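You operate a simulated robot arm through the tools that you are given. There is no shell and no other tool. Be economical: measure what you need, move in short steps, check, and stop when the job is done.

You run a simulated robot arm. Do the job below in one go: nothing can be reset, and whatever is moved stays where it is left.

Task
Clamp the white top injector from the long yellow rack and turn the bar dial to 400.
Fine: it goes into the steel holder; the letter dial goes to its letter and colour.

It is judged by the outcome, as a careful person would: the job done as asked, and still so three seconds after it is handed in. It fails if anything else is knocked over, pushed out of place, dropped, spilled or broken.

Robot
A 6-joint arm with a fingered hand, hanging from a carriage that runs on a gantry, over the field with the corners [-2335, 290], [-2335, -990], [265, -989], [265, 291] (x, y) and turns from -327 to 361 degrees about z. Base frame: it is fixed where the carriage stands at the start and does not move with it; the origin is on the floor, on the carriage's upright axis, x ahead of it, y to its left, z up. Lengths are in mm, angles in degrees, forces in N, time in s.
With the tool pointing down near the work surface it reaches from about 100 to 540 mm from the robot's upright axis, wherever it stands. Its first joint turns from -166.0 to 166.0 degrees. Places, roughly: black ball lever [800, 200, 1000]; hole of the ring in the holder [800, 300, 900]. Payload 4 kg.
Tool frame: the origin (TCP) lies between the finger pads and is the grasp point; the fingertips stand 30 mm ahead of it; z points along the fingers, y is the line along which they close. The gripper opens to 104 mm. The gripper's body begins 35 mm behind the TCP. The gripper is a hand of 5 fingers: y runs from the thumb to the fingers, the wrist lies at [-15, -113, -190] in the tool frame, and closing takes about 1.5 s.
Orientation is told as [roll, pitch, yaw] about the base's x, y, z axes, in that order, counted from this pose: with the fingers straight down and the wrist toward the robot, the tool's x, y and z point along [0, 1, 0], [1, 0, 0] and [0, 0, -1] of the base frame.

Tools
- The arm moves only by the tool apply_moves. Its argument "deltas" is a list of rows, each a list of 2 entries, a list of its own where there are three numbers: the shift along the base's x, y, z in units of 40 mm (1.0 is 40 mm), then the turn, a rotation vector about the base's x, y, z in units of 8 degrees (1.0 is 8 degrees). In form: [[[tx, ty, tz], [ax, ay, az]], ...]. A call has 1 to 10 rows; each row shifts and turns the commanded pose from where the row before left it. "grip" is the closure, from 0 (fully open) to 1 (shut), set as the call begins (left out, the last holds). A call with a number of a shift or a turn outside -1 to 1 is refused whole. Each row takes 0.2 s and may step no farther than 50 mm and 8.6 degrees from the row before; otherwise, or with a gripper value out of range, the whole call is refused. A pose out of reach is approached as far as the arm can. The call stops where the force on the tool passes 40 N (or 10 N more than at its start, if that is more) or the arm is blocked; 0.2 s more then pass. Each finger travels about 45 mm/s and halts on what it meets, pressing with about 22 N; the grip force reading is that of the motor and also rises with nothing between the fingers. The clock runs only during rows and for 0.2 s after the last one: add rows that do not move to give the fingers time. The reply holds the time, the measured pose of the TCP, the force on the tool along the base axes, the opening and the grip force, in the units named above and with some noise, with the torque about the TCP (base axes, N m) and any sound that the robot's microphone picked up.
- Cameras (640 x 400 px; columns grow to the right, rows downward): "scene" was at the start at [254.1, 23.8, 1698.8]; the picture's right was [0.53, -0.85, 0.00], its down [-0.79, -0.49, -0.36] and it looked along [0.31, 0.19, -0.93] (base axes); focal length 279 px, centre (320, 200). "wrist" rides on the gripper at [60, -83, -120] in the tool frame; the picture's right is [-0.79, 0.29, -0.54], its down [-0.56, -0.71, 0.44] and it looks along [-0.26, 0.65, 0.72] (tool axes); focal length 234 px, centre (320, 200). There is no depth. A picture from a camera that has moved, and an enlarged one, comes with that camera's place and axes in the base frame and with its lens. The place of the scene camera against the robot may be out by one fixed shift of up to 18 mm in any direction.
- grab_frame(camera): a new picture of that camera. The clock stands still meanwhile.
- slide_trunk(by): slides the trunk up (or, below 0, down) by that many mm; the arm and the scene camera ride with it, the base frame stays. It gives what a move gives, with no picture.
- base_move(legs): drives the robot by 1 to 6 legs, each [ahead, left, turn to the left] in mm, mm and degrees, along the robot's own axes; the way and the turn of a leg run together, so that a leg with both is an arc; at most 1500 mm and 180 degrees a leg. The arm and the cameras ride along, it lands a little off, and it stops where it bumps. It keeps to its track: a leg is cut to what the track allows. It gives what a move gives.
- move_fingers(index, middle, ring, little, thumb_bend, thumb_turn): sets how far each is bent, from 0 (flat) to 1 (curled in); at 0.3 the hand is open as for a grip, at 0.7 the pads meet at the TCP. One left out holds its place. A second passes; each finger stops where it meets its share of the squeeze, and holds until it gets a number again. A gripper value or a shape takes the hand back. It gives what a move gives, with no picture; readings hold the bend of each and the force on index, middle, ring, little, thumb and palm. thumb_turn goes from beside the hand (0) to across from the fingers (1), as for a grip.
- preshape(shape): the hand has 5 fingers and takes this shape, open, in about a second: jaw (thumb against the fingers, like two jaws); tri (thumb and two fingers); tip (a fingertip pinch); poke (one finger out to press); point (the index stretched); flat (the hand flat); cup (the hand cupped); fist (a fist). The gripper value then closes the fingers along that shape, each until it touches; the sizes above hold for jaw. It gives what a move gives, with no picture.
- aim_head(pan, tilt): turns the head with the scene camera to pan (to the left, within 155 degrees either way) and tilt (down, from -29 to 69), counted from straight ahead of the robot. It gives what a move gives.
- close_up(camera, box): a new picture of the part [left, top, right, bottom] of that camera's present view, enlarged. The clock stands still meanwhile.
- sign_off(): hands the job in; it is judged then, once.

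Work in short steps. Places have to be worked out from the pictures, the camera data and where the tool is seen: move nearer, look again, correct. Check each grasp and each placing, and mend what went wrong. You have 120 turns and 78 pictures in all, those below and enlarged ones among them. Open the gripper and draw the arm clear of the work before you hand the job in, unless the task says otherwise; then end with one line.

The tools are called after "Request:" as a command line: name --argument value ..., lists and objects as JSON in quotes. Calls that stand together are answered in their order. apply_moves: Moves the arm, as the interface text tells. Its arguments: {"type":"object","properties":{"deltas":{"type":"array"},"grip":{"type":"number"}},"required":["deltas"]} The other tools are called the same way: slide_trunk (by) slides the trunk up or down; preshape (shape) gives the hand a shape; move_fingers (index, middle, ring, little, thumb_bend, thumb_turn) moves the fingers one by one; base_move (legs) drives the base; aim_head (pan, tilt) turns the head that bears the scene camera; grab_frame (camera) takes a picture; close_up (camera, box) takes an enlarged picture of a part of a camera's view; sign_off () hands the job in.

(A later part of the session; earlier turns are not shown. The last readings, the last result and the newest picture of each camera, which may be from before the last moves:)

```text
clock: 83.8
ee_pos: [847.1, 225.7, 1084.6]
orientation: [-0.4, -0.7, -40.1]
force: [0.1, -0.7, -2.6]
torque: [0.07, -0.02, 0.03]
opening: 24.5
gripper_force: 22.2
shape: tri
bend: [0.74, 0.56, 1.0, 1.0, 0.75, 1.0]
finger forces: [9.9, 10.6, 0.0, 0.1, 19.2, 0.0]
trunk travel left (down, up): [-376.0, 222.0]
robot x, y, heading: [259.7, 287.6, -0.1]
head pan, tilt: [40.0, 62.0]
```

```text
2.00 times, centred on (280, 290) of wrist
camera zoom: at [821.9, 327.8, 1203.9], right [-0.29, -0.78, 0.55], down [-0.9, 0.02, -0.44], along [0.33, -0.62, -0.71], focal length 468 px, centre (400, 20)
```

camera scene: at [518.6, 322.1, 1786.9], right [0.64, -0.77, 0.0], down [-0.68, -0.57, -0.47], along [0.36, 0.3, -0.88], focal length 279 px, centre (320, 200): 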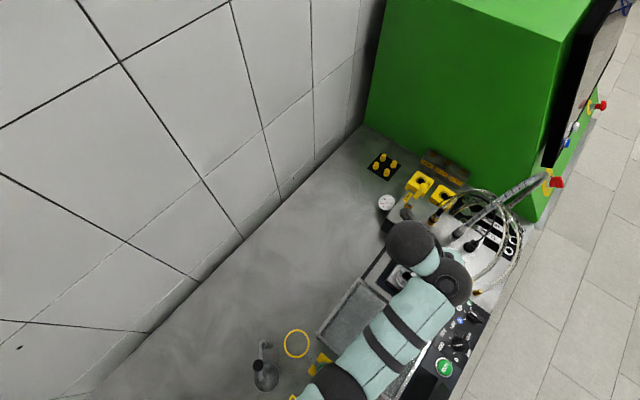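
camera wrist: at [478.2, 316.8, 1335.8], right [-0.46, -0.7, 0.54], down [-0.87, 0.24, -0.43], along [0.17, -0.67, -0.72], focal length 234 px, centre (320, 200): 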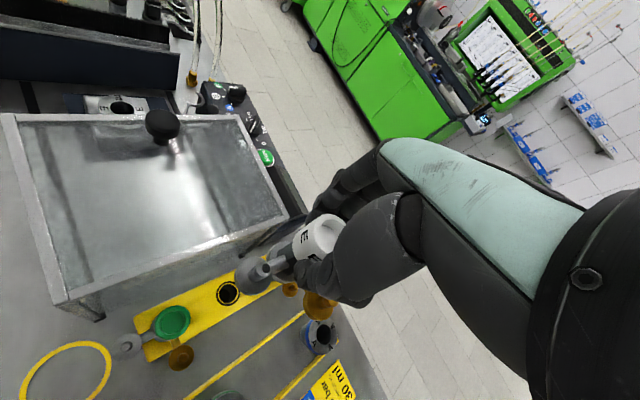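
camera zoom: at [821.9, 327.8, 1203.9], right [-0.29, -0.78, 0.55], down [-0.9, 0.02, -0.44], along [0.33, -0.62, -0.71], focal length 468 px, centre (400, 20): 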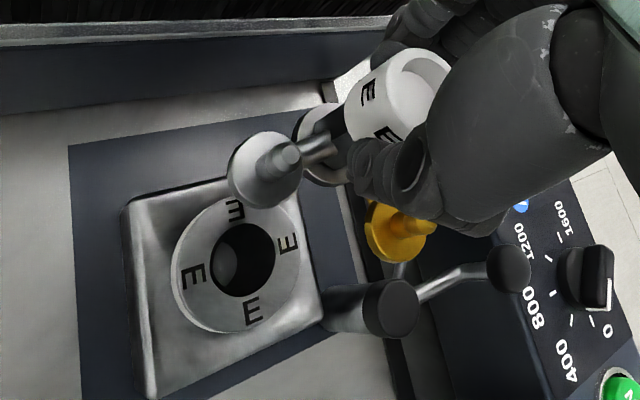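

Hole measured nearly from above at (814,252); the injector axis sits about (+2.5,+1.5) off the TCP. I go to TCP (811.7,250.5), then descend in small steps watching the force.

Request:
apply_moves --deltas '[[[-0.45, 0.32, 0], [0.03, 0.08, 0]], [[-0.44, 0.3, 0], [0, 0, 0]], [[0, 0, 0], [0, 0, 0]]]'

Request:
apply_moves --deltas '[[[0, 0, -0.2], [0, 0, 0]], [[0, 0, -0.2], [0, 0, 0]], [[0, 0, -0.15], [0, 0, 0]], [[0, 0, -0.15], [0, 0, 0]], [[0, 0, 0], [0, 0, 0]]]'

Request:
close_up --camera "wrist" --box '[160, 190, 400, 390]'

```text
clock: 84.6
ee_pos: [810.7, 253.2, 1083.7]
orientation: [-0.5, 0.0, -40.1]
force: [-0.8, 0.6, -2.6]
torque: [0.02, -0.03, 0.03]
opening: 24.7
gripper_force: 21.9
shape: tri
bend: [0.74, 0.56, 1.0, 1.0, 0.75, 1.0]
finger forces: [9.9, 10.5, 0.0, 0.0, 19.2, 0.0]
trunk travel left (down, up): [-376.0, 222.0]
robot x, y, heading: [264.5, 290.6, -0.1]
head pan, tilt: [40.0, 62.0]
```

```text
clock: 85.8
ee_pos: [811.0, 251.3, 1054.9]
orientation: [-0.6, 0.0, -40.2]
force: [0.0, -1.2, -3.0]
torque: [0.02, 0.0, 0.01]
opening: 24.7
gripper_force: 22.2
shape: tri
bend: [0.74, 0.56, 1.0, 1.0, 0.75, 1.0]
finger forces: [10.0, 10.7, 0.0, 0.1, 19.0, 0.1]
trunk travel left (down, up): [-376.0, 222.0]
robot x, y, heading: [266.7, 289.0, -0.2]
head pan, tilt: [40.0, 62.0]
```

```text
2.00 times, centred on (280, 290) of wrist
camera zoom: at [787.4, 351.6, 1175.8], right [-0.29, -0.78, 0.55], down [-0.9, 0.03, -0.43], along [0.32, -0.62, -0.71], focal length 468 px, centre (400, 20)
```

zoom: 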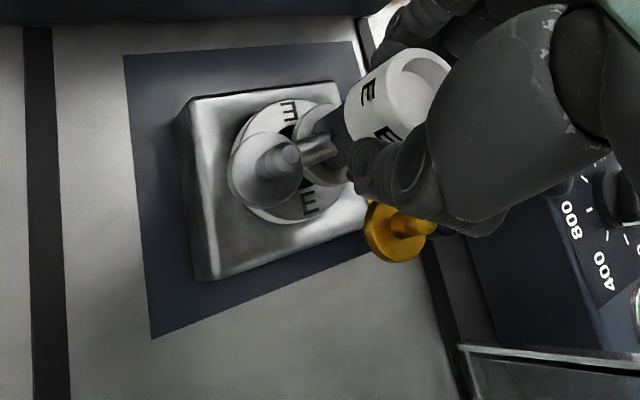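

No contact yet; hole slivers show evenly on both sides of the port. I go on down slowly.

Request:
apply_moves --deltas '[[[0, 0, -0.12], [0, 0, 0]], [[0, 0, -0.12], [0, 0, 0]], [[0, 0, -0.12], [0, 0, 0]], [[0, 0, 0], [0, 0, 0]]]'

Request:
close_up --camera "wrist" --box '[160, 190, 400, 390]'

```text
clock: 86.8
ee_pos: [809.9, 251.0, 1042.2]
orientation: [-0.7, 0.0, -40.1]
force: [-0.7, -0.3, -2.5]
torque: [-0.03, 0.01, -0.02]
opening: 24.7
gripper_force: 21.8
shape: tri
bend: [0.74, 0.56, 1.0, 1.0, 0.75, 1.0]
finger forces: [10.0, 10.6, 0.0, 0.0, 19.1, 0.1]
trunk travel left (down, up): [-376.0, 222.0]
robot x, y, heading: [264.9, 287.4, -0.1]
head pan, tilt: [40.0, 62.0]
```

```text
2.00 times, centred on (280, 290) of wrist
camera zoom: at [787.4, 351.8, 1161.5], right [-0.29, -0.78, 0.55], down [-0.9, 0.03, -0.43], along [0.32, -0.62, -0.71], focal length 468 px, centre (400, 20)
```

zoom: 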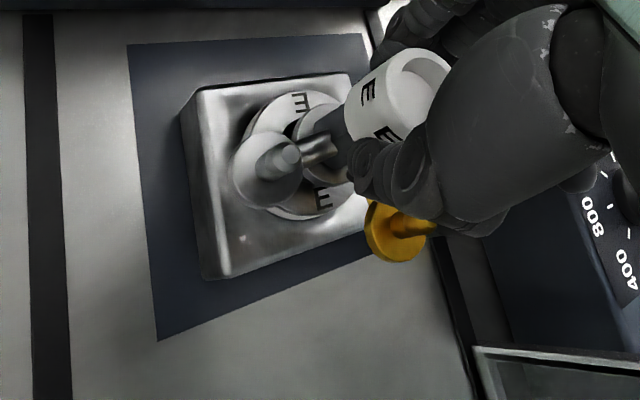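

Still free. By extrapolation the flange is within 2–3 mm of the ring centre; I shift (+1,−1.5) and continue down.

Request:
apply_moves --deltas '[[[0.025, -0.035, -0.1], [0, 0, 0]], [[0, 0, -0.12], [0, 0, 0]], [[0, 0, -0.12], [0, 0, 0]], [[0, 0, 0], [0, 0, 0]]]'

Request:
close_up --camera "wrist" --box '[160, 190, 400, 390]'

```text
clock: 87.8
ee_pos: [807.2, 250.3, 1033.9]
orientation: [-0.7, 0.0, -40.2]
force: [1.0, -0.1, -3.4]
torque: [0.0, -0.06, -0.02]
opening: 24.6
gripper_force: 21.3
shape: tri
bend: [0.74, 0.56, 1.0, 1.0, 0.75, 1.0]
finger forces: [10.5, 10.7, 0.0, 0.1, 19.0, 0.1]
out of reach, approached as far as the arm can: row 2, 3
trunk travel left (down, up): [-376.0, 222.0]
robot x, y, heading: [264.9, 289.5, -0.3]
head pan, tilt: [40.0, 62.0]
```

```text
2.00 times, centred on (280, 290) of wrist
camera zoom: at [784.6, 351.1, 1154.4], right [-0.28, -0.78, 0.55], down [-0.9, 0.03, -0.43], along [0.32, -0.62, -0.72], focal length 468 px, centre (400, 20)
```

zoom: 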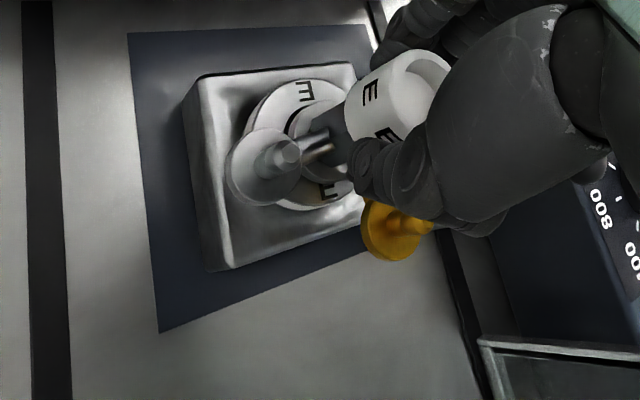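

Reach limit pulled x back by 4 mm. I rise with the arm, restore x, and do the rest of the lowering with the trunk.

Request:
apply_moves --deltas '[[[0, 0, 0.25], [0, 0, 0]], [[0.06, 0, 0.25], [0, 0, 0]], [[0.06, 0, 0.15], [0, 0, 0]], [[0, 0, 0], [0, 0, 0]]]'

Request:
slide_trunk --by -26

```text
clock: 88.8
ee_pos: [811.7, 250.3, 1059.6]
orientation: [-0.7, -0.1, -40.2]
force: [0.7, 0.2, -3.6]
torque: [0.03, 0.0, -0.03]
opening: 24.8
gripper_force: 22.2
shape: tri
bend: [0.74, 0.56, 1.0, 1.0, 0.75, 1.0]
finger forces: [9.9, 10.6, 0.0, 0.0, 19.2, 0.0]
trunk travel left (down, up): [-376.0, 222.0]
robot x, y, heading: [263.0, 288.5, -0.3]
head pan, tilt: [40.0, 62.0]
```

```text
clock: 89.5
ee_pos: [830.6, 251.1, 1056.1]
orientation: [0.5, -1.6, -40.2]
force: [-2.3, 1.9, -3.4]
torque: [0.18, 0.29, -0.01]
opening: 24.7
gripper_force: 22.5
shape: tri
bend: [0.74, 0.56, 1.0, 1.0, 0.75, 1.0]
finger forces: [9.8, 11.7, 0.0, 0.1, 22.4, 0.1]
trunk travel left (down, up): [-350.0, 248.0]
robot x, y, heading: [264.5, 288.3, -0.2]
head pan, tilt: [40.0, 62.0]
```

Same sign as before: the elbow is resting on something. I raise the trunk back at once and look.

Request:
slide_trunk --by 30

Request:
grab_frame --camera "scene"

```text
clock: 90.2
ee_pos: [811.5, 250.5, 1061.0]
orientation: [-0.8, 0.1, -40.2]
force: [-0.2, -0.5, -2.8]
torque: [0.02, 0.0, 0.0]
opening: 24.9
gripper_force: 21.9
shape: tri
bend: [0.74, 0.56, 1.0, 1.0, 0.75, 1.0]
finger forces: [10.8, 11.4, 0.0, 0.1, 20.1, 0.1]
trunk travel left (down, up): [-380.0, 218.0]
robot x, y, heading: [263.2, 290.3, -0.2]
head pan, tilt: [40.0, 62.0]
```

```text
21 pictures are left
camera scene: at [518.4, 322.0, 1659.5], right [0.64, -0.77, 0.0], down [-0.68, -0.57, -0.47], along [0.36, 0.3, -0.88], focal length 279 px, centre (320, 200)
```

scene: 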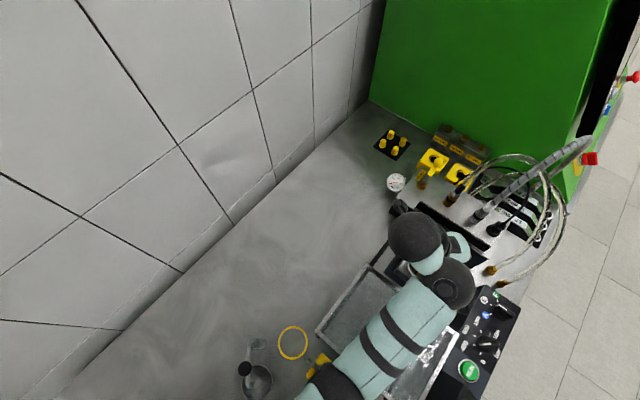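

The forearm lies over the glass box, so the trunk may not go lower. Instead I relax the yaw to −27°, which shortens the wrist radius, and lower with the arm alone.

Request:
apply_moves --deltas '[[[0, 0, 0], [0.05, 0, 0.55]], [[0, 0, 0], [0.04, 0, 0.55]], [[0, 0, 0], [0, 0, 0.5]], [[0, 0, -0.3], [0, 0, 0]], [[0, 0, -0.3], [0, 0, 0]], [[0, 0, 0], [0, 0, 0]]]'

Request:
close_up --camera "wrist" --box '[160, 190, 400, 390]'

```text
clock: 91.6
ee_pos: [810.1, 251.3, 1043.6]
orientation: [0.0, 0.7, -27.5]
force: [-0.2, 0.0, -3.2]
torque: [-0.01, -0.01, 0.01]
opening: 24.5
gripper_force: 22.4
shape: tri
bend: [0.74, 0.56, 1.0, 1.0, 0.75, 1.0]
finger forces: [10.9, 11.4, 0.1, 0.0, 20.0, 0.1]
out of reach, approached as far as the arm can: row 5
trunk travel left (down, up): [-380.0, 218.0]
robot x, y, heading: [262.8, 288.3, -0.0]
head pan, tilt: [40.0, 62.0]
```

```text
2.00 times, centred on (280, 290) of wrist
camera zoom: at [765.4, 342.3, 1164.7], right [-0.1, -0.84, 0.54], down [-0.89, -0.17, -0.43], along [0.45, -0.52, -0.72], focal length 468 px, centre (400, 20)
```

zoom: 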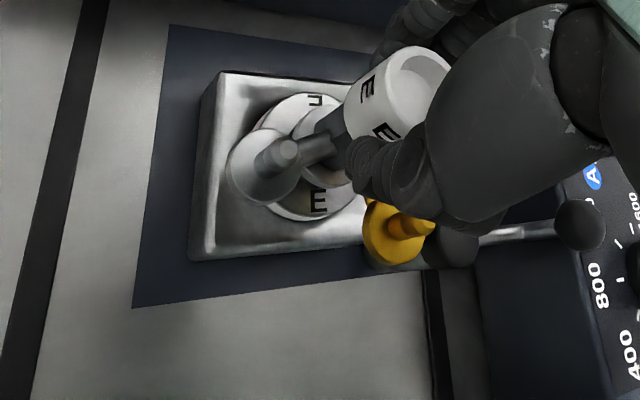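

It stops a little short again. I try further down to see how the arm drifts there, with small steps and force watch.

Request:
apply_moves --deltas '[[[0, 0, -0.15], [0, 0, 0]], [[0, 0, -0.15], [0, 0, 0]], [[0, 0, 0], [0, 0, 0]]]'

```text
clock: 92.4
ee_pos: [806.6, 252.2, 1039.6]
orientation: [-0.1, 0.6, -27.4]
force: [0.6, -0.4, -2.1]
torque: [-0.03, -0.05, -0.02]
opening: 24.9
gripper_force: 21.9
shape: tri
bend: [0.74, 0.56, 1.0, 1.0, 0.75, 1.0]
finger forces: [11.2, 11.5, 0.0, 0.0, 19.8, 0.1]
out of reach, approached as far as the arm can: row 1, 2
trunk travel left (down, up): [-380.0, 218.0]
robot x, y, heading: [259.6, 286.4, -0.2]
head pan, tilt: [40.0, 62.0]
```

The arm is at full reach here, and the lowest point is at yaw −40°, where the stem was already in the hole with a light side touch (flange about 15 mm above the ring). I return there.

Request:
apply_moves --deltas '[[[0.05, 0, 0.35], [0, -0.05, -0.5]], [[0.05, -0.02, 0.25], [-0.05, -0.04, -0.5]], [[0, 0, 0], [-0.03, 0, -0.55]], [[0, 0, 0], [0, 0, 0]], [[-0.02, 0, -0.25], [0, 0, 0]], [[-0.02, 0, -0.2], [0, 0, 0]], [[-0.02, 0, -0.15], [0, 0, 0]], [[0, 0, 0], [0, 0, 0]]]'

Request:
close_up --camera "wrist" --box '[180, 180, 380, 340]'

```text
clock: 94.2
ee_pos: [805.2, 251.5, 1041.5]
orientation: [-0.3, -0.5, -39.8]
force: [0.4, 0.5, -2.4]
torque: [-0.02, -0.03, 0.01]
opening: 24.8
gripper_force: 21.5
shape: tri
bend: [0.74, 0.56, 1.0, 1.0, 0.75, 1.0]
finger forces: [10.9, 11.4, 0.0, 0.0, 19.9, 0.1]
trunk travel left (down, up): [-380.0, 218.0]
robot x, y, heading: [262.1, 286.6, -0.1]
head pan, tilt: [40.0, 62.0]
```

```text
2.50 times, centred on (280, 260) of wrist
camera zoom: at [780.9, 351.5, 1160.4], right [-0.29, -0.79, 0.55], down [-0.9, 0.02, -0.44], along [0.33, -0.62, -0.71], focal length 585 px, centre (420, 50)
```

zoom: 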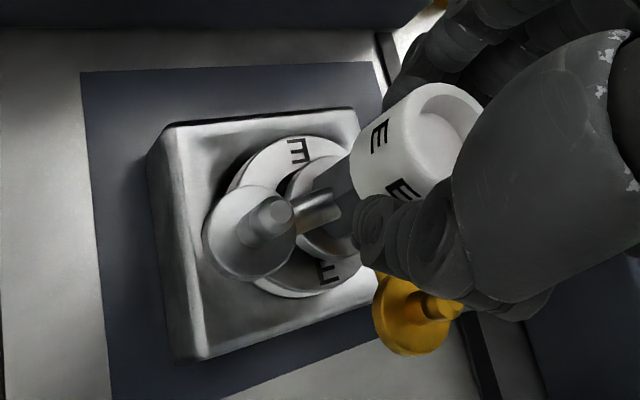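

By extrapolation the flange will centre with about (+2,−2) mm, which fits within reach at z≈1034. I go there.

Request:
apply_moves --deltas '[[[0.06, -0.05, -0.08], [0, 0.05, 0]], [[0, 0, -0.08], [0, 0, 0]], [[0, 0, -0.06], [0, 0, 0]], [[0, 0, 0], [0, 0, 0]]]'

```text
clock: 95.2
ee_pos: [804.5, 250.8, 1038.8]
orientation: [-0.5, -0.2, -39.8]
force: [0.8, -0.8, -2.5]
torque: [0.01, -0.06, 0.02]
opening: 24.8
gripper_force: 21.8
shape: tri
bend: [0.74, 0.56, 1.0, 1.0, 0.75, 1.0]
finger forces: [11.3, 11.1, 0.0, 0.0, 19.8, 0.0]
out of reach, approached as far as the arm can: row 1, 2
trunk travel left (down, up): [-380.0, 218.0]
robot x, y, heading: [266.9, 290.2, -0.3]
head pan, tilt: [40.0, 62.0]
```

I use the small known-safe trunk margin (−5 mm) and nudge x forward.

Request:
slide_trunk --by -5

Request:
apply_moves --deltas '[[[0.06, -0.02, 0.03], [0, 0, 0]], [[0, 0, 0], [0, 0, 0]]]'

```text
clock: 95.8
ee_pos: [804.3, 250.5, 1032.9]
orientation: [-0.5, -0.3, -39.8]
force: [0.5, 0.9, -3.4]
torque: [0.02, -0.04, -0.01]
opening: 24.9
gripper_force: 22.5
shape: tri
bend: [0.74, 0.56, 1.0, 1.0, 0.75, 1.0]
finger forces: [11.2, 11.2, 0.1, 0.0, 19.8, 0.0]
trunk travel left (down, up): [-375.0, 223.0]
robot x, y, heading: [260.7, 284.5, -0.2]
head pan, tilt: [40.0, 62.0]
```

```text
clock: 96.4
ee_pos: [806.2, 249.1, 1034.0]
orientation: [-0.5, -0.1, -39.8]
force: [-0.6, 0.3, -3.0]
torque: [0.02, -0.02, 0.02]
opening: 24.8
gripper_force: 21.6
shape: tri
bend: [0.74, 0.56, 1.0, 1.0, 0.75, 1.0]
finger forces: [11.1, 11.2, 0.0, 0.0, 19.9, 0.1]
trunk travel left (down, up): [-375.0, 223.0]
robot x, y, heading: [261.1, 286.7, 0.1]
head pan, tilt: [40.0, 62.0]
```

Flange is about 13 mm above the ring with the stem inside the hole, no side force. I open gently and let it slide down.

Request:
apply_moves --deltas '[[[0, 0, 0], [0, 0, 0]], [[0, 0, 0], [0, 0, 0]], [[0, 0, 0], [0, 0, 0]], [[0, 0, 0], [0, 0, 0]]]' --grip 0.5

Request:
close_up --camera "wrist" --box '[180, 180, 380, 340]'

```text
clock: 97.4
ee_pos: [805.9, 248.3, 1034.7]
orientation: [-0.5, -0.2, -39.8]
force: [-0.4, 0.1, -0.3]
torque: [0.02, 0.02, -0.01]
opening: 51.4
gripper_force: 0.0
shape: tri
bend: [0.74, 0.45, 0.99, 0.99, 0.7, 1.0]
finger forces: [0.1, 0.0, 0.1, 0.0, 0.0, 0.0]
trunk travel left (down, up): [-375.0, 223.0]
robot x, y, heading: [263.0, 288.0, -0.2]
head pan, tilt: [40.0, 62.0]
```

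```text
2.50 times, centred on (280, 260) of wrist
camera zoom: at [782.3, 349.4, 1154.7], right [-0.28, -0.79, 0.55], down [-0.9, 0.02, -0.43], along [0.33, -0.62, -0.71], focal length 585 px, centre (420, 50)
```

zoom: 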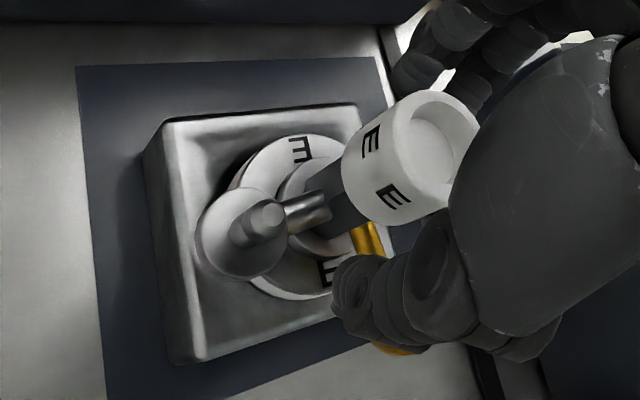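

The injector stands upright in the ring, fingers free. I withdraw straight up with the trunk and check.

Request:
slide_trunk --by 75

Request:
close_up --camera "wrist" --box '[160, 160, 400, 360]'

```text
clock: 98.5
ee_pos: [806.2, 250.1, 1108.5]
orientation: [-0.6, 0.0, -39.8]
force: [0.3, 1.1, 0.2]
torque: [0.04, -0.05, 0.0]
opening: 51.6
gripper_force: 0.1
shape: tri
bend: [0.74, 0.45, 0.99, 0.99, 0.7, 1.0]
finger forces: [0.0, 0.1, 0.1, 0.0, 0.0, 0.0]
trunk travel left (down, up): [-450.0, 148.0]
robot x, y, heading: [265.5, 284.8, 0.0]
head pan, tilt: [40.0, 62.0]
```

```text
2.00 times, centred on (280, 260) of wrist
camera zoom: at [782.2, 349.4, 1229.6], right [-0.28, -0.79, 0.55], down [-0.9, 0.02, -0.43], along [0.33, -0.62, -0.71], focal length 468 px, centre (400, 80)
```

zoom: 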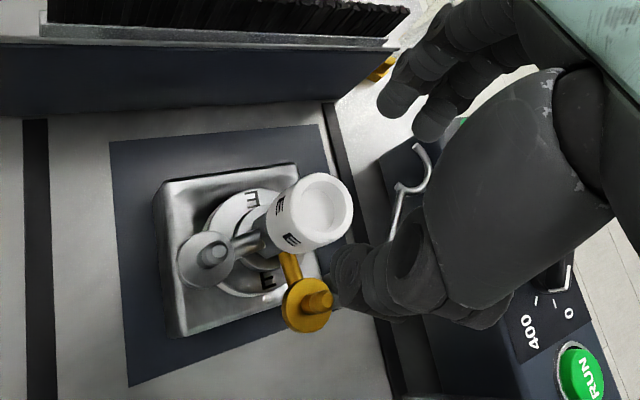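

I enlarge the seat to judge whether the flange rests on the ring.

Request:
close_up --camera "wrist" --box '[220, 200, 350, 300]'

```text
4.00 times, centred on (285, 250) of wrist
camera zoom: at [782.2, 349.4, 1229.6], right [-0.28, -0.79, 0.55], down [-0.9, 0.02, -0.43], along [0.33, -0.62, -0.71], focal length 937 px, centre (460, 0)
```

zoom: 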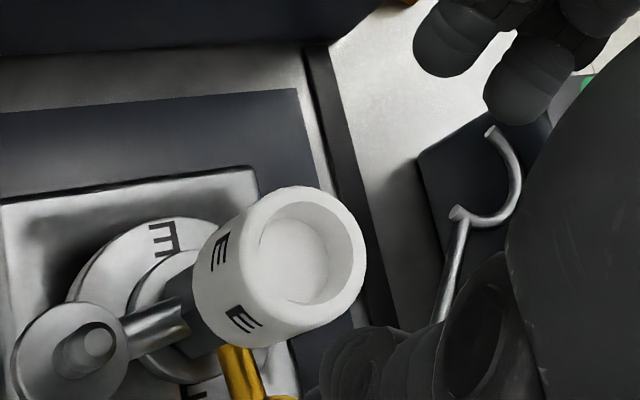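

The flange may still hang some mm above the ring. I'll press gently on the cap from above with closed fingertips (force-limited) to seat it.

Request:
apply_moves --deltas '[[[0, 0, 0.5], [0, 0, 0]], [[0, 0, 0.5], [0, 0, 0]], [[0.1, 0, 0.3], [0, 0, 0]], [[0.05, 0, 0], [0, 0, 0]], [[0, 0, 0], [0, 0, 0]], [[0, 0, 0], [0, 0, 0]], [[0, 0, 0], [0, 0, 0]]]' --grip 1.0

Request:
slide_trunk --by -58

Request:
close_up --camera "wrist" --box '[180, 160, 400, 340]'

```text
clock: 100.1
ee_pos: [812.1, 249.7, 1161.4]
orientation: [-0.5, -0.1, -39.8]
force: [0.4, 0.0, -0.1]
torque: [0.0, -0.01, 0.02]
opening: 0.0
gripper_force: 22.1
shape: tri
bend: [0.7, 0.7, 1.0, 1.0, 0.45, 1.0]
finger forces: [0.1, 0.0, 0.0, 0.0, 0.0, 0.1]
trunk travel left (down, up): [-450.0, 148.0]
robot x, y, heading: [257.3, 287.9, 0.0]
head pan, tilt: [40.0, 62.0]
```

```text
clock: 101.1
ee_pos: [812.5, 250.2, 1103.5]
orientation: [-0.5, 0.0, -39.8]
force: [-0.1, -0.5, -0.1]
torque: [0.02, -0.02, 0.01]
opening: 0.1
gripper_force: 21.9
shape: tri
bend: [0.7, 0.7, 1.0, 1.0, 0.45, 1.0]
finger forces: [0.0, 0.0, 0.0, 0.0, 0.0, 0.1]
trunk travel left (down, up): [-392.0, 206.0]
robot x, y, heading: [261.9, 284.2, -0.2]
head pan, tilt: [40.0, 62.0]
```

```text
2.22 times, centred on (290, 250) of wrist
camera zoom: at [788.2, 350.0, 1224.0], right [-0.28, -0.79, 0.55], down [-0.9, 0.02, -0.43], along [0.33, -0.62, -0.71], focal length 520 px, centre (387, 89)
```

zoom: 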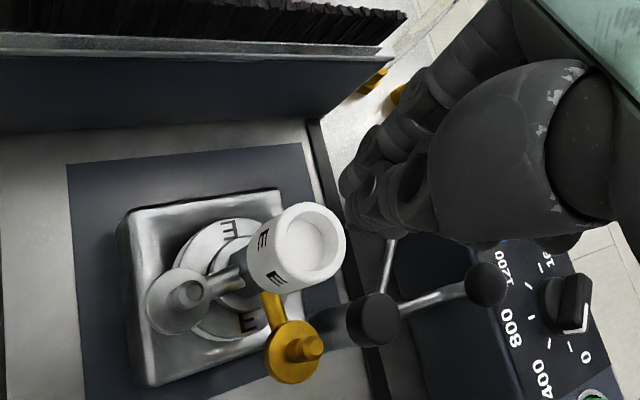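

Fingertips are above the cap dish. I lower in 4 mm rows, watching for contact.

Request:
apply_moves --deltas '[[[0, 0, -0.15], [0, 0, 0]], [[0, 0, -0.15], [0, 0, 0]], [[0, 0, -0.1], [0, 0, 0]], [[0, 0, -0.1], [0, 0, 0]], [[0, 0, -0.1], [0, 0, 0]], [[0, 0, -0.1], [0, 0, 0]], [[0, 0, -0.1], [0, 0, 0]], [[0, 0, 0], [0, 0, 0]]]'

```text
clock: 102.9
ee_pos: [812.3, 248.0, 1070.9]
orientation: [-0.4, 0.0, -39.7]
force: [0.1, -1.2, -0.3]
torque: [-0.02, -0.03, 0.0]
opening: 0.2
gripper_force: 22.0
shape: tri
bend: [0.7, 0.7, 1.0, 1.0, 0.45, 1.0]
finger forces: [0.0, 0.0, 0.0, 0.0, 0.0, 0.0]
trunk travel left (down, up): [-392.0, 206.0]
robot x, y, heading: [263.9, 287.0, -0.2]
head pan, tilt: [40.0, 62.0]
```

Request:
apply_moves --deltas '[[[0, 0, -0.1], [0, 0, 0]], [[0, 0, -0.1], [0, 0, 0]], [[0, 0, -0.1], [0, 0, 0]], [[0, 0, -0.1], [0, 0, 0]], [[0, 0, 0], [0, 0, 0]]]'

Request:
close_up --camera "wrist" --box '[180, 160, 400, 340]'

```text
clock: 104.0
ee_pos: [817.5, 248.5, 1063.5]
orientation: [0.0, -0.9, -40.0]
force: [-1.0, 0.6, 17.4]
torque: [0.05, -0.11, 0.02]
opening: 0.0
gripper_force: 22.5
shape: tri
bend: [0.7, 0.7, 1.0, 1.0, 0.44, 1.0]
finger forces: [0.1, 0.0, 0.0, 0.0, 0.1, 0.0]
trunk travel left (down, up): [-392.0, 206.0]
robot x, y, heading: [264.8, 285.8, -0.1]
head pan, tilt: [40.0, 62.0]
stopped in row 5: the force on the tool passed its limit at 42 N (the readings are from after the stop); the commanded pose is now the measured one
```

```text
2.22 times, centred on (290, 250) of wrist
camera zoom: at [791.1, 349.6, 1182.6], right [-0.29, -0.78, 0.55], down [-0.89, 0.02, -0.45], along [0.34, -0.62, -0.71], focal length 520 px, centre (387, 89)
```

zoom: 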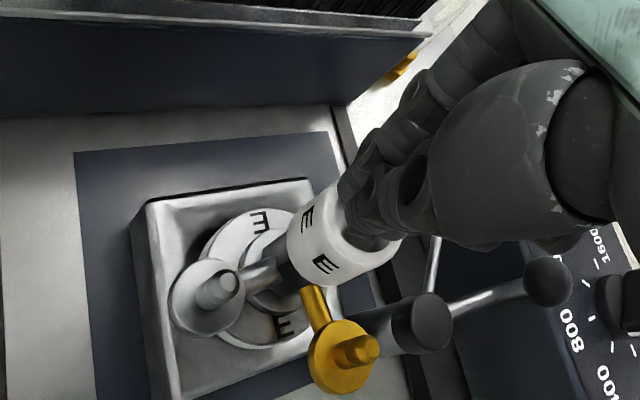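

The press met firm resistance at about 42 N with no give, so the injector is seated. Now the lever: I rise, draw back in x, and move the carriage right to y≈0 to push the ball (≈(771,131,1000)) around the hub toward the injector.

Request:
apply_moves --deltas '[[[0, 0, 0.5], [0, 0.1, 0]], [[0, 0, 0.6], [0, 0, 0.5]], [[-0.4, 0, 0.2], [0, 0, 0.8]], [[-0.5, 0, 0], [0, 0, 0.8]], [[-0.5, 0, 0], [0, 0, 0.8]], [[0, 0, 0], [0, 0, 0]]]'

Request:
slide_trunk --by 80

Request:
base_move --legs '[[0, -285, 0]]'

Request:
preshape --shape "poke"

```text
clock: 105.4
ee_pos: [758.0, 249.7, 1112.8]
orientation: [-0.7, 0.0, -16.8]
force: [-1.5, -0.6, 0.0]
torque: [0.03, 0.04, 0.01]
opening: 0.0
gripper_force: 22.0
shape: tri
bend: [0.7, 0.7, 1.0, 1.0, 0.44, 1.0]
finger forces: [0.0, 0.1, 0.0, 0.0, 0.0, 0.0]
trunk travel left (down, up): [-392.0, 206.0]
robot x, y, heading: [262.0, 284.4, -0.6]
head pan, tilt: [40.0, 62.0]
```

```text
clock: 106.6
ee_pos: [759.2, 249.2, 1192.6]
orientation: [-0.6, 0.0, -16.8]
force: [0.8, 0.3, -0.2]
torque: [0.0, 0.02, 0.01]
opening: 0.0
gripper_force: 22.0
shape: tri
bend: [0.7, 0.7, 1.0, 1.0, 0.44, 1.0]
finger forces: [0.0, 0.1, 0.0, 0.0, 0.0, 0.1]
trunk travel left (down, up): [-472.0, 126.0]
robot x, y, heading: [261.9, 290.1, 0.1]
head pan, tilt: [40.0, 62.0]
```

```text
clock: 108.5
ee_pos: [757.3, -36.4, 1192.3]
orientation: [-0.7, -0.1, -16.9]
force: [0.4, 0.1, 0.1]
torque: [0.03, 0.04, -0.03]
opening: 0.0
gripper_force: 21.9
shape: tri
bend: [0.7, 0.7, 1.0, 1.0, 0.44, 1.0]
finger forces: [0.0, 0.0, 0.1, 0.1, 0.1, 0.0]
trunk travel left (down, up): [-472.0, 126.0]
robot x, y, heading: [260.8, 2.8, -0.5]
head pan, tilt: [40.0, 62.0]
```

```text
clock: 109.4
ee_pos: [756.6, -35.6, 1193.1]
orientation: [-0.7, 0.0, -16.9]
force: [0.9, -0.1, 0.3]
torque: [0.04, -0.04, 0.0]
opening: 0.0
gripper_force: 0.1
shape: poke
bend: [0.7, 0.7, 0.99, 0.99, 1.0, 1.0]
finger forces: [0.1, 0.0, 0.1, 0.1, 0.0, 0.1]
trunk travel left (down, up): [-472.0, 126.0]
robot x, y, heading: [262.6, 4.2, -0.3]
head pan, tilt: [40.0, 62.0]
```

I move the poking hand toward the start point near (737,128) and look.

Request:
apply_moves --deltas '[[[0, 0.85, 0], [0.05, 0, 0.4]], [[-0.1, 0.85, -0.3], [0.04, 0, 0.4]], [[-0.1, 0.85, -0.4], [0, 0, 0.4]], [[-0.1, 0.85, -0.4], [0, 0, 0.4]], [[-0.15, 0.7, -0.4], [0, 0, 0.4]], [[0, 0, 0], [0, 0, 0]]]'

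Request:
grab_frame --camera "wrist"

```text
clock: 110.8
ee_pos: [738.3, 128.1, 1132.1]
orientation: [0.1, 0.2, -0.8]
force: [0.1, -0.6, -1.0]
torque: [-0.02, 0.01, -0.01]
opening: 0.0
gripper_force: 0.0
shape: poke
bend: [0.7, 0.7, 0.99, 0.99, 1.0, 1.0]
finger forces: [0.0, 0.0, 0.0, 0.1, 0.0, 0.0]
trunk travel left (down, up): [-472.0, 126.0]
robot x, y, heading: [260.0, 2.3, 0.0]
head pan, tilt: [40.0, 62.0]
```

```text
13 pictures are left
camera wrist: at [657.1, 189.9, 1253.6], right [0.28, -0.79, 0.54], down [-0.72, -0.55, -0.43], along [0.64, -0.27, -0.72], focal length 234 px, centre (320, 200)
```

wrist: 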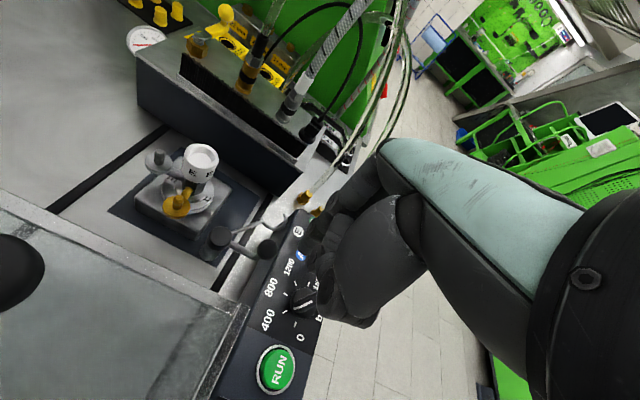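

The ball is confirmed at (769.5,134,1005), hub (771,185). I turn the hand to yaw ≈+24° (keeps its back away from the box corner), start at (738,126) and lower the trunk.

Request:
apply_moves --deltas '[[[0, 0, 0], [0, 0, 0.8]], [[0, 0, 0], [0, 0, 0.8]], [[-0.03, -0.05, 0], [0, 0, 0.8]], [[0, 0, 0], [0, 0, 0.6]], [[0, 0, 0], [0, 0, 0]]]'

Request:
slide_trunk --by -60

Request:
slide_trunk --by -42

Request:
close_up --camera "wrist" --box '[160, 140, 400, 340]'

```text
clock: 112.0
ee_pos: [738.1, 127.0, 1131.6]
orientation: [0.0, 0.2, 23.2]
force: [-0.2, 0.5, 0.0]
torque: [0.01, 0.02, -0.02]
opening: 0.0
gripper_force: 0.0
shape: poke
bend: [0.7, 0.7, 0.99, 0.99, 1.0, 1.0]
finger forces: [0.0, 0.1, 0.1, 0.0, 0.1, 0.1]
trunk travel left (down, up): [-472.0, 126.0]
robot x, y, heading: [258.3, 4.7, -0.4]
head pan, tilt: [40.0, 62.0]
```

```text
clock: 113.0
ee_pos: [738.2, 127.0, 1072.6]
orientation: [0.0, 0.2, 23.1]
force: [0.7, 0.6, -0.2]
torque: [0.02, -0.03, -0.04]
opening: 0.0
gripper_force: 0.0
shape: poke
bend: [0.7, 0.7, 0.99, 0.99, 1.0, 1.0]
finger forces: [0.0, 0.0, 0.1, 0.1, 0.0, 0.0]
trunk travel left (down, up): [-412.0, 186.0]
robot x, y, heading: [258.6, 2.0, -0.7]
head pan, tilt: [40.0, 62.0]
```

```text
clock: 113.9
ee_pos: [737.5, 127.5, 1031.3]
orientation: [0.1, 0.2, 23.0]
force: [-0.4, -0.5, 0.3]
torque: [-0.01, 0.01, -0.02]
opening: 0.0
gripper_force: 0.1
shape: poke
bend: [0.7, 0.7, 0.99, 0.99, 1.0, 1.0]
finger forces: [0.1, 0.0, 0.0, 0.0, 0.0, 0.0]
trunk travel left (down, up): [-370.0, 228.0]
robot x, y, heading: [261.4, 6.4, -0.5]
head pan, tilt: [40.0, 62.0]
```

```text
2.00 times, centred on (280, 240) of wrist
camera zoom: at [638.5, 148.9, 1151.7], right [0.58, -0.61, 0.54], down [-0.43, -0.79, -0.43], along [0.69, 0.02, -0.72], focal length 468 px, centre (400, 120)
```

zoom: 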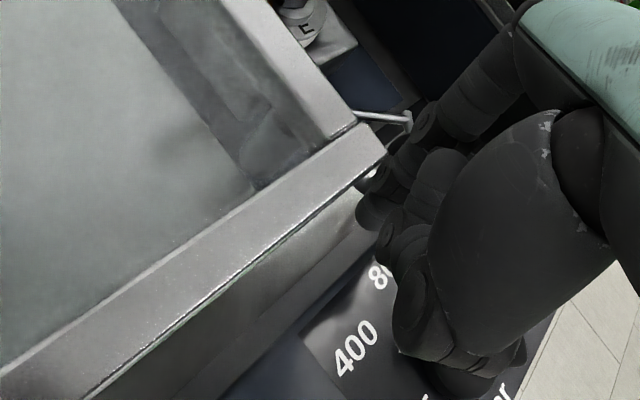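

No contact; hand beside the box corner. I lower 6 mm and push +x in small rows, watching the force.

Request:
apply_moves --deltas '[[[0, 0, -0.15], [0, 0, 0]], [[0.2, 0, 0], [0, 0, 0]], [[0.2, 0, 0], [0, 0, 0]], [[0.2, 0.02, 0], [0, 0, 0]], [[0.2, 0.05, 0], [0, 0, 0]], [[0, 0, 0], [0, 0, 0]]]'

Request:
close_up --camera "wrist" --box '[160, 140, 400, 340]'

```text
clock: 115.3
ee_pos: [770.7, 129.4, 1024.9]
orientation: [-0.1, 0.2, 23.2]
force: [0.0, -1.1, 0.1]
torque: [-0.03, 0.0, 0.0]
opening: 0.2
gripper_force: 0.0
shape: poke
bend: [0.7, 0.7, 0.99, 0.99, 1.0, 1.0]
finger forces: [0.0, 0.1, 0.0, 0.0, 0.0, 0.1]
trunk travel left (down, up): [-370.0, 228.0]
robot x, y, heading: [260.5, 1.3, -0.3]
head pan, tilt: [40.0, 62.0]
```

```text
2.00 times, centred on (280, 240) of wrist
camera zoom: at [670.4, 152.1, 1145.6], right [0.58, -0.61, 0.54], down [-0.43, -0.79, -0.43], along [0.69, 0.02, -0.72], focal length 468 px, centre (400, 120)
```

zoom: 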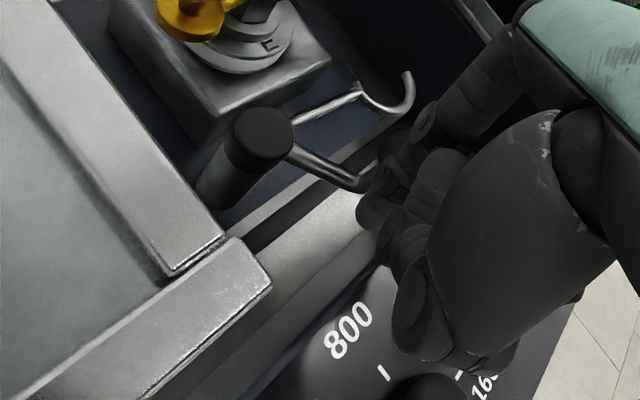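

No force yet; the ball sits just ahead of the fingertips. I push further along the arc.

Request:
apply_moves --deltas '[[[0.2, 0.05, 0], [0, 0, 0]], [[0.2, 0.08, 0], [0, 0, 0]], [[0.2, 0.1, 0], [0, 0, 0]], [[0, 0, 0], [0, 0, 0]]]'

Request:
close_up --camera "wrist" --box '[160, 140, 400, 340]'

```text
clock: 116.3
ee_pos: [788.2, 138.6, 1032.1]
orientation: [-0.1, 0.3, 23.1]
force: [-0.3, -0.3, -0.4]
torque: [0.0, 0.0, -0.01]
opening: 0.0
gripper_force: 0.2
shape: poke
bend: [0.7, 0.7, 0.99, 0.99, 1.0, 1.0]
finger forces: [0.1, 0.0, 0.0, 0.0, 0.0, 0.1]
out of reach, approached as far as the arm can: row 2, 3
trunk travel left (down, up): [-370.0, 228.0]
robot x, y, heading: [263.1, 2.1, -0.2]
head pan, tilt: [40.0, 62.0]
```

```text
2.00 times, centred on (280, 240) of wrist
camera zoom: at [689.7, 160.7, 1154.1], right [0.58, -0.61, 0.54], down [-0.43, -0.79, -0.43], along [0.69, 0.01, -0.72], focal length 468 px, centre (400, 120)
```

zoom: 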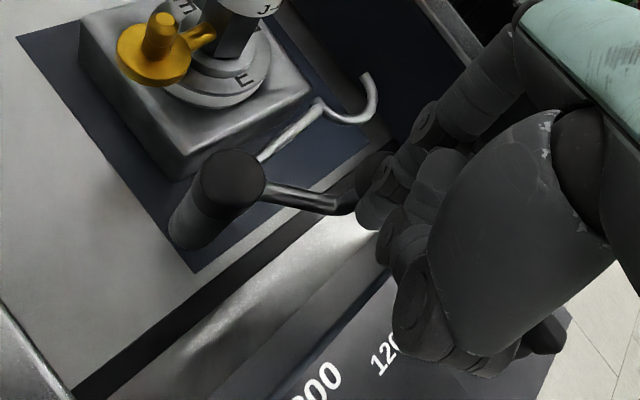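

The lever is turning with low force. Reach is the limit, so I lift the arm 18 mm, lower the trunk 30, and continue.

Request:
apply_moves --deltas '[[[0, 0, 0.25], [0, 0, 0]], [[0, 0, 0.25], [0, 0, 0]], [[0, 0, 0], [0, 0, 0]]]'

Request:
slide_trunk --by -26

Request:
apply_moves --deltas '[[[0.15, 0.1, 0], [0, 0, 0]], [[0.15, 0.15, 0], [0, 0, 0]], [[0.12, 0.15, 0], [0, 0, 0]], [[0.1, 0.15, 0], [0, 0, 0]], [[0, 0, 0], [0, 0, 0]]]'

Request:
close_up --camera "wrist" --box '[160, 140, 400, 340]'

```text
clock: 117.1
ee_pos: [788.8, 139.3, 1052.4]
orientation: [0.1, 0.3, 23.1]
force: [0.1, 0.0, 0.6]
torque: [0.01, 0.04, 0.01]
opening: 0.1
gripper_force: 0.1
shape: poke
bend: [0.7, 0.7, 0.99, 0.99, 1.0, 1.0]
finger forces: [0.1, 0.1, 0.0, 0.0, 0.1, 0.1]
trunk travel left (down, up): [-370.0, 228.0]
robot x, y, heading: [263.6, 3.8, -0.3]
head pan, tilt: [40.0, 62.0]
```

```text
clock: 117.8
ee_pos: [788.3, 137.6, 1026.0]
orientation: [0.1, 0.2, 23.0]
force: [-0.8, -0.3, 0.1]
torque: [-0.01, -0.03, -0.02]
opening: 0.1
gripper_force: 0.1
shape: poke
bend: [0.7, 0.7, 0.99, 0.99, 1.0, 1.0]
finger forces: [0.1, 0.5, 0.0, 0.0, 0.0, 0.0]
trunk travel left (down, up): [-344.0, 254.0]
robot x, y, heading: [260.0, 0.5, -0.3]
head pan, tilt: [40.0, 62.0]
```

```text
clock: 119.0
ee_pos: [809.7, 159.0, 1027.4]
orientation: [0.0, 0.1, 23.1]
force: [0.5, -0.4, 0.3]
torque: [-0.02, -0.01, 0.01]
opening: 0.0
gripper_force: 0.0
shape: poke
bend: [0.7, 0.7, 0.99, 0.99, 1.0, 1.0]
finger forces: [0.0, 0.0, 0.1, 0.1, 0.0, 0.0]
trunk travel left (down, up): [-344.0, 254.0]
robot x, y, heading: [259.0, 4.1, -0.2]
head pan, tilt: [40.0, 62.0]
```

```text
2.00 times, centred on (280, 240) of wrist
camera zoom: at [709.4, 182.6, 1148.1], right [0.58, -0.61, 0.54], down [-0.43, -0.79, -0.43], along [0.69, 0.02, -0.72], focal length 468 px, centre (400, 120)
```

zoom: 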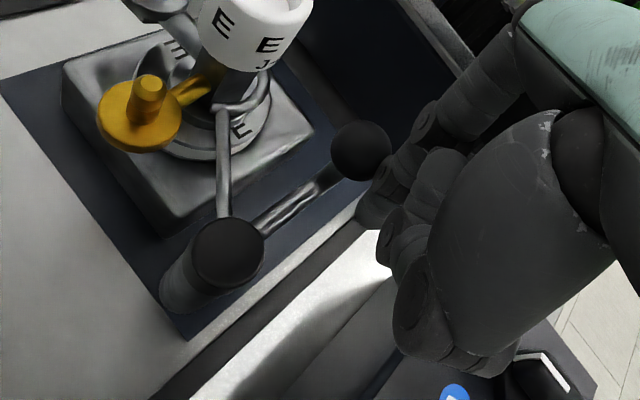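

The fork is nearly around the injector; ball at about (821,186). I push a little further until resistance.

Request:
apply_moves --deltas '[[[0.05, 0.12, 0], [0, 0, 0]], [[0.05, 0.12, 0], [0, 0, 0]], [[0, 0.12, 0], [0, 0, 0]], [[0, 0, 0], [0, 0, 0]]]'

Request:
close_up --camera "wrist" --box '[160, 140, 400, 340]'

```text
clock: 120.0
ee_pos: [810.9, 166.8, 1026.7]
orientation: [-0.3, 0.5, 23.0]
force: [-8.6, -26.5, 6.3]
torque: [-0.37, 0.13, 0.04]
opening: 0.0
gripper_force: 0.2
shape: poke
bend: [0.7, 0.7, 0.99, 0.99, 1.0, 1.0]
finger forces: [26.3, 0.0, 0.0, 0.0, 0.0, 0.1]
trunk travel left (down, up): [-344.0, 254.0]
robot x, y, heading: [260.6, 4.2, -0.4]
head pan, tilt: [40.0, 62.0]
```

```text
2.00 times, centred on (280, 240) of wrist
camera zoom: at [712.5, 191.5, 1147.9], right [0.58, -0.61, 0.55], down [-0.44, -0.79, -0.43], along [0.69, 0.01, -0.72], focal length 468 px, centre (400, 120)
```

zoom: 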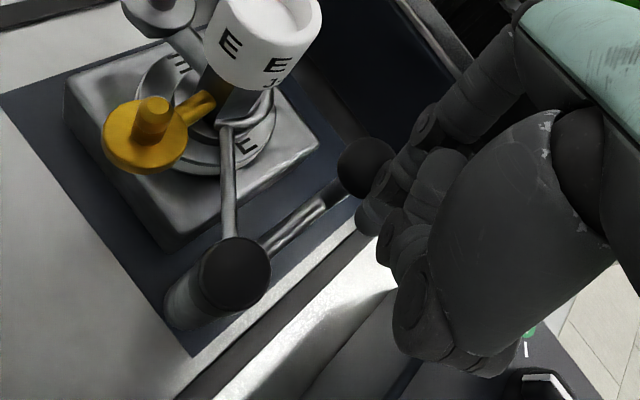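

Resistance of about 27 N: the fork has met the injector. I give one slightly firmer push, force-limited, to be sure it is home.

Request:
apply_moves --deltas '[[[0, 0.06, 0], [0, 0, 0]], [[0, 0.05, 0], [0, 0, 0]], [[0, 0, 0], [0, 0, 0]]]'

Request:
apply_moves --deltas '[[[0, -0.2, 0], [0, 0, 0]], [[-0.1, -0.3, 0], [0, 0, 0]], [[-0.1, -0.3, 0.2], [0, 0, 0]], [[0, -0.2, 0.4], [0, 0, 0]], [[0, 0, 0.4], [0, 0, 0]], [[0, 0, 0], [0, 0, 0]]]'

Request:
close_up --camera "wrist" --box '[140, 120, 400, 340]'

```text
clock: 120.8
ee_pos: [807.8, 176.2, 1026.8]
orientation: [-0.1, 0.4, 23.1]
force: [-19.6, -23.7, 14.5]
torque: [-0.25, 0.23, 0.0]
opening: 0.0
gripper_force: 0.2
shape: poke
bend: [0.7, 0.7, 0.99, 0.99, 1.0, 1.0]
finger forces: [29.9, 7.6, 0.0, 0.0, 0.0, 0.0]
trunk travel left (down, up): [-344.0, 254.0]
robot x, y, heading: [257.5, 3.6, -0.5]
head pan, tilt: [40.0, 62.0]
```

```text
clock: 122.2
ee_pos: [804.7, 138.2, 1067.4]
orientation: [0.0, 0.2, 23.2]
force: [-0.3, 0.4, 0.0]
torque: [0.0, 0.02, 0.01]
opening: 0.0
gripper_force: 0.2
shape: poke
bend: [0.7, 0.7, 0.99, 0.99, 1.0, 1.0]
finger forces: [0.0, 0.0, 0.1, 0.1, 0.0, 0.1]
trunk travel left (down, up): [-344.0, 254.0]
robot x, y, heading: [262.0, 7.7, -0.2]
head pan, tilt: [40.0, 62.0]
```

```text
1.82 times, centred on (270, 230) of wrist
camera zoom: at [705.2, 161.0, 1188.0], right [0.58, -0.61, 0.54], down [-0.43, -0.79, -0.43], along [0.69, 0.02, -0.72], focal length 426 px, centre (411, 146)
```

zoom: 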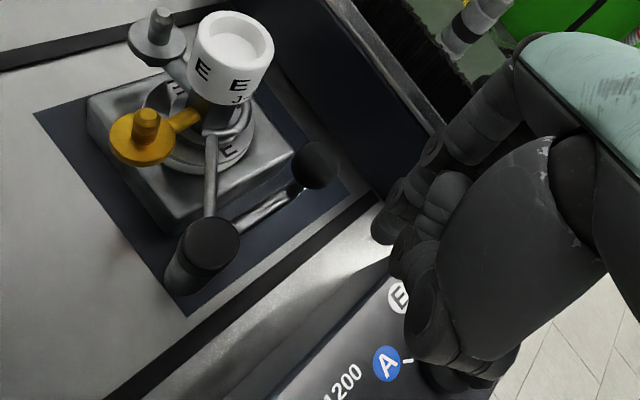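

The fork now sits around the injector's neck above the flange and stays. I raise the trunk, drive back clear and check the dials and surroundings.

Request:
slide_trunk --by 150

Request:
base_move --legs '[[-230, -60, 0]]'

Request:
close_up --camera "wrist" --box '[120, 60, 380, 260]'

Request:
aim_head --pan 45 --tilt 55

Request:
close_up --camera "scene" --box '[180, 100, 480, 360]'

```text
clock: 124.0
ee_pos: [804.2, 138.8, 1216.3]
orientation: [0.0, 0.2, 23.1]
force: [0.3, 0.4, 0.2]
torque: [0.0, 0.03, 0.04]
opening: 0.0
gripper_force: 0.1
shape: poke
bend: [0.7, 0.7, 0.99, 0.99, 1.0, 1.0]
finger forces: [0.0, 0.0, 0.0, 0.0, 0.0, 0.0]
trunk travel left (down, up): [-494.0, 104.0]
robot x, y, heading: [262.4, 6.8, -0.4]
head pan, tilt: [40.0, 62.0]
```

```text
clock: 125.7
ee_pos: [575.6, 79.5, 1217.1]
orientation: [0.0, 0.2, 23.0]
force: [-0.9, 0.2, -0.6]
torque: [0.01, 0.0, -0.01]
opening: 0.0
gripper_force: 0.1
shape: poke
bend: [0.7, 0.7, 0.99, 0.99, 1.0, 1.0]
finger forces: [0.0, 0.0, 0.1, 0.1, 0.0, 0.0]
trunk travel left (down, up): [-494.0, 104.0]
robot x, y, heading: [30.7, -55.6, -0.2]
head pan, tilt: [40.0, 62.0]
```

```text
2.00 times, centred on (250, 160) of wrist
camera zoom: at [476.5, 102.0, 1338.0], right [0.58, -0.61, 0.54], down [-0.43, -0.79, -0.43], along [0.69, 0.02, -0.72], focal length 468 px, centre (460, 280)
```

zoom: 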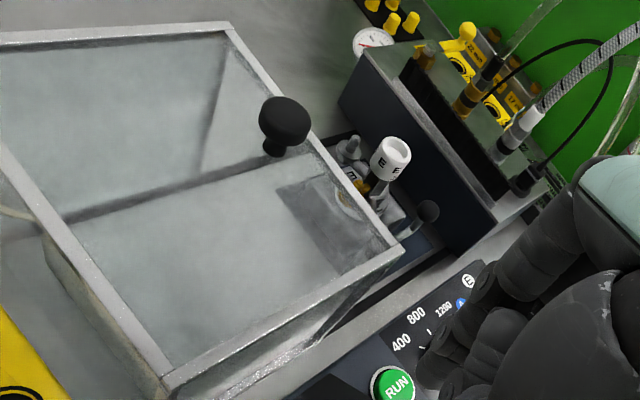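

```text
clock: 126.4
ee_pos: [576.0, 79.4, 1216.4]
orientation: [0.0, 0.2, 23.1]
force: [-0.3, 0.0, 0.6]
torque: [0.03, -0.02, -0.03]
opening: 0.1
gripper_force: 0.0
shape: poke
bend: [0.7, 0.7, 0.99, 0.99, 1.0, 1.0]
finger forces: [0.0, 0.0, 0.0, 0.0, 0.1, 0.1]
trunk travel left (down, up): [-494.0, 104.0]
robot x, y, heading: [35.4, -53.9, -0.2]
head pan, tilt: [45.0, 55.0]
```

```text
1.54 times, centred on (330, 230) of scene
camera zoom: at [290.4, -11.6, 1783.2], right [0.7, -0.71, 0.0], down [-0.58, -0.58, -0.57], along [0.41, 0.4, -0.82], focal length 429 px, centre (305, 154)
```

zoom: 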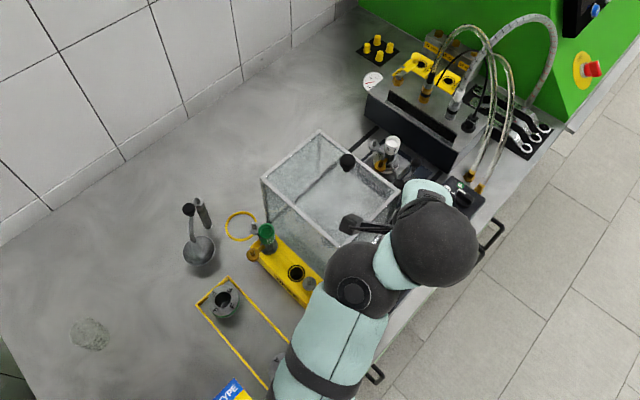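

Everything stands. I drive back further, open the hand and turn it to neutral to see the dials and the blue injector.

Request:
base_move --legs '[[-330, -60, 0]]'

Request:
preshape --shape "jaw"

Request:
aim_head --pan 30 --tilt 48

Request:
grab_frame --camera "scene"

```text
clock: 128.6
ee_pos: [246.3, 21.2, 1217.3]
orientation: [0.0, 0.1, 23.0]
force: [0.3, -0.2, 0.5]
torque: [0.01, -0.01, 0.0]
opening: 0.0
gripper_force: 0.0
shape: poke
bend: [0.7, 0.7, 0.99, 0.99, 1.0, 1.0]
finger forces: [0.0, 0.0, 0.0, 0.0, 0.0, 0.1]
trunk travel left (down, up): [-494.0, 104.0]
robot x, y, heading: [-297.8, -111.9, -0.7]
head pan, tilt: [45.0, 55.0]
```

```text
clock: 129.5
ee_pos: [245.6, 21.5, 1216.7]
orientation: [0.1, 0.1, 23.1]
force: [-0.7, -0.8, -0.5]
torque: [-0.02, 0.0, 0.04]
opening: 104.0
gripper_force: 0.1
shape: jaw
bend: [0.3, 0.3, 0.3, 0.3, 0.3, 0.97]
finger forces: [0.0, 0.0, 0.0, 0.1, 0.0, 0.1]
trunk travel left (down, up): [-494.0, 104.0]
robot x, y, heading: [-296.7, -113.0, -0.6]
head pan, tilt: [45.0, 55.0]
```

```text
clock: 130.3
ee_pos: [245.8, 20.8, 1216.9]
orientation: [0.0, 0.1, 23.1]
force: [-0.7, -0.7, 0.4]
torque: [-0.01, 0.04, 0.01]
opening: 104.1
gripper_force: 0.1
shape: jaw
bend: [0.3, 0.3, 0.3, 0.3, 0.3, 0.97]
finger forces: [0.0, 0.0, 0.0, 0.0, 0.1, 0.1]
trunk travel left (down, up): [-494.0, 104.0]
robot x, y, heading: [-295.1, -113.3, -0.6]
head pan, tilt: [30.0, 48.0]
```

```text
4 pictures are left
camera scene: at [-22.3, -81.1, 1792.4], right [0.5, -0.87, 0.0], down [-0.65, -0.37, -0.67], along [0.58, 0.33, -0.74], focal length 279 px, centre (320, 200)
```

scene: 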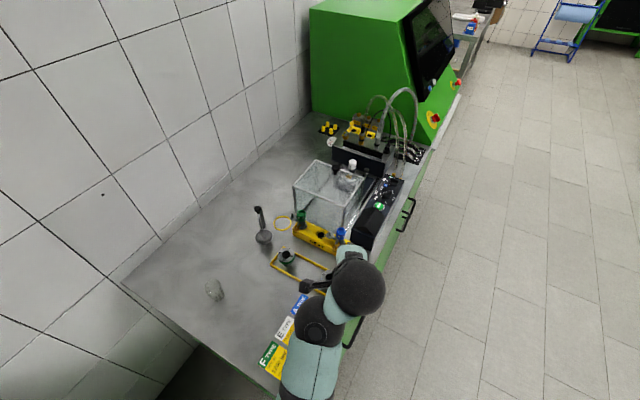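

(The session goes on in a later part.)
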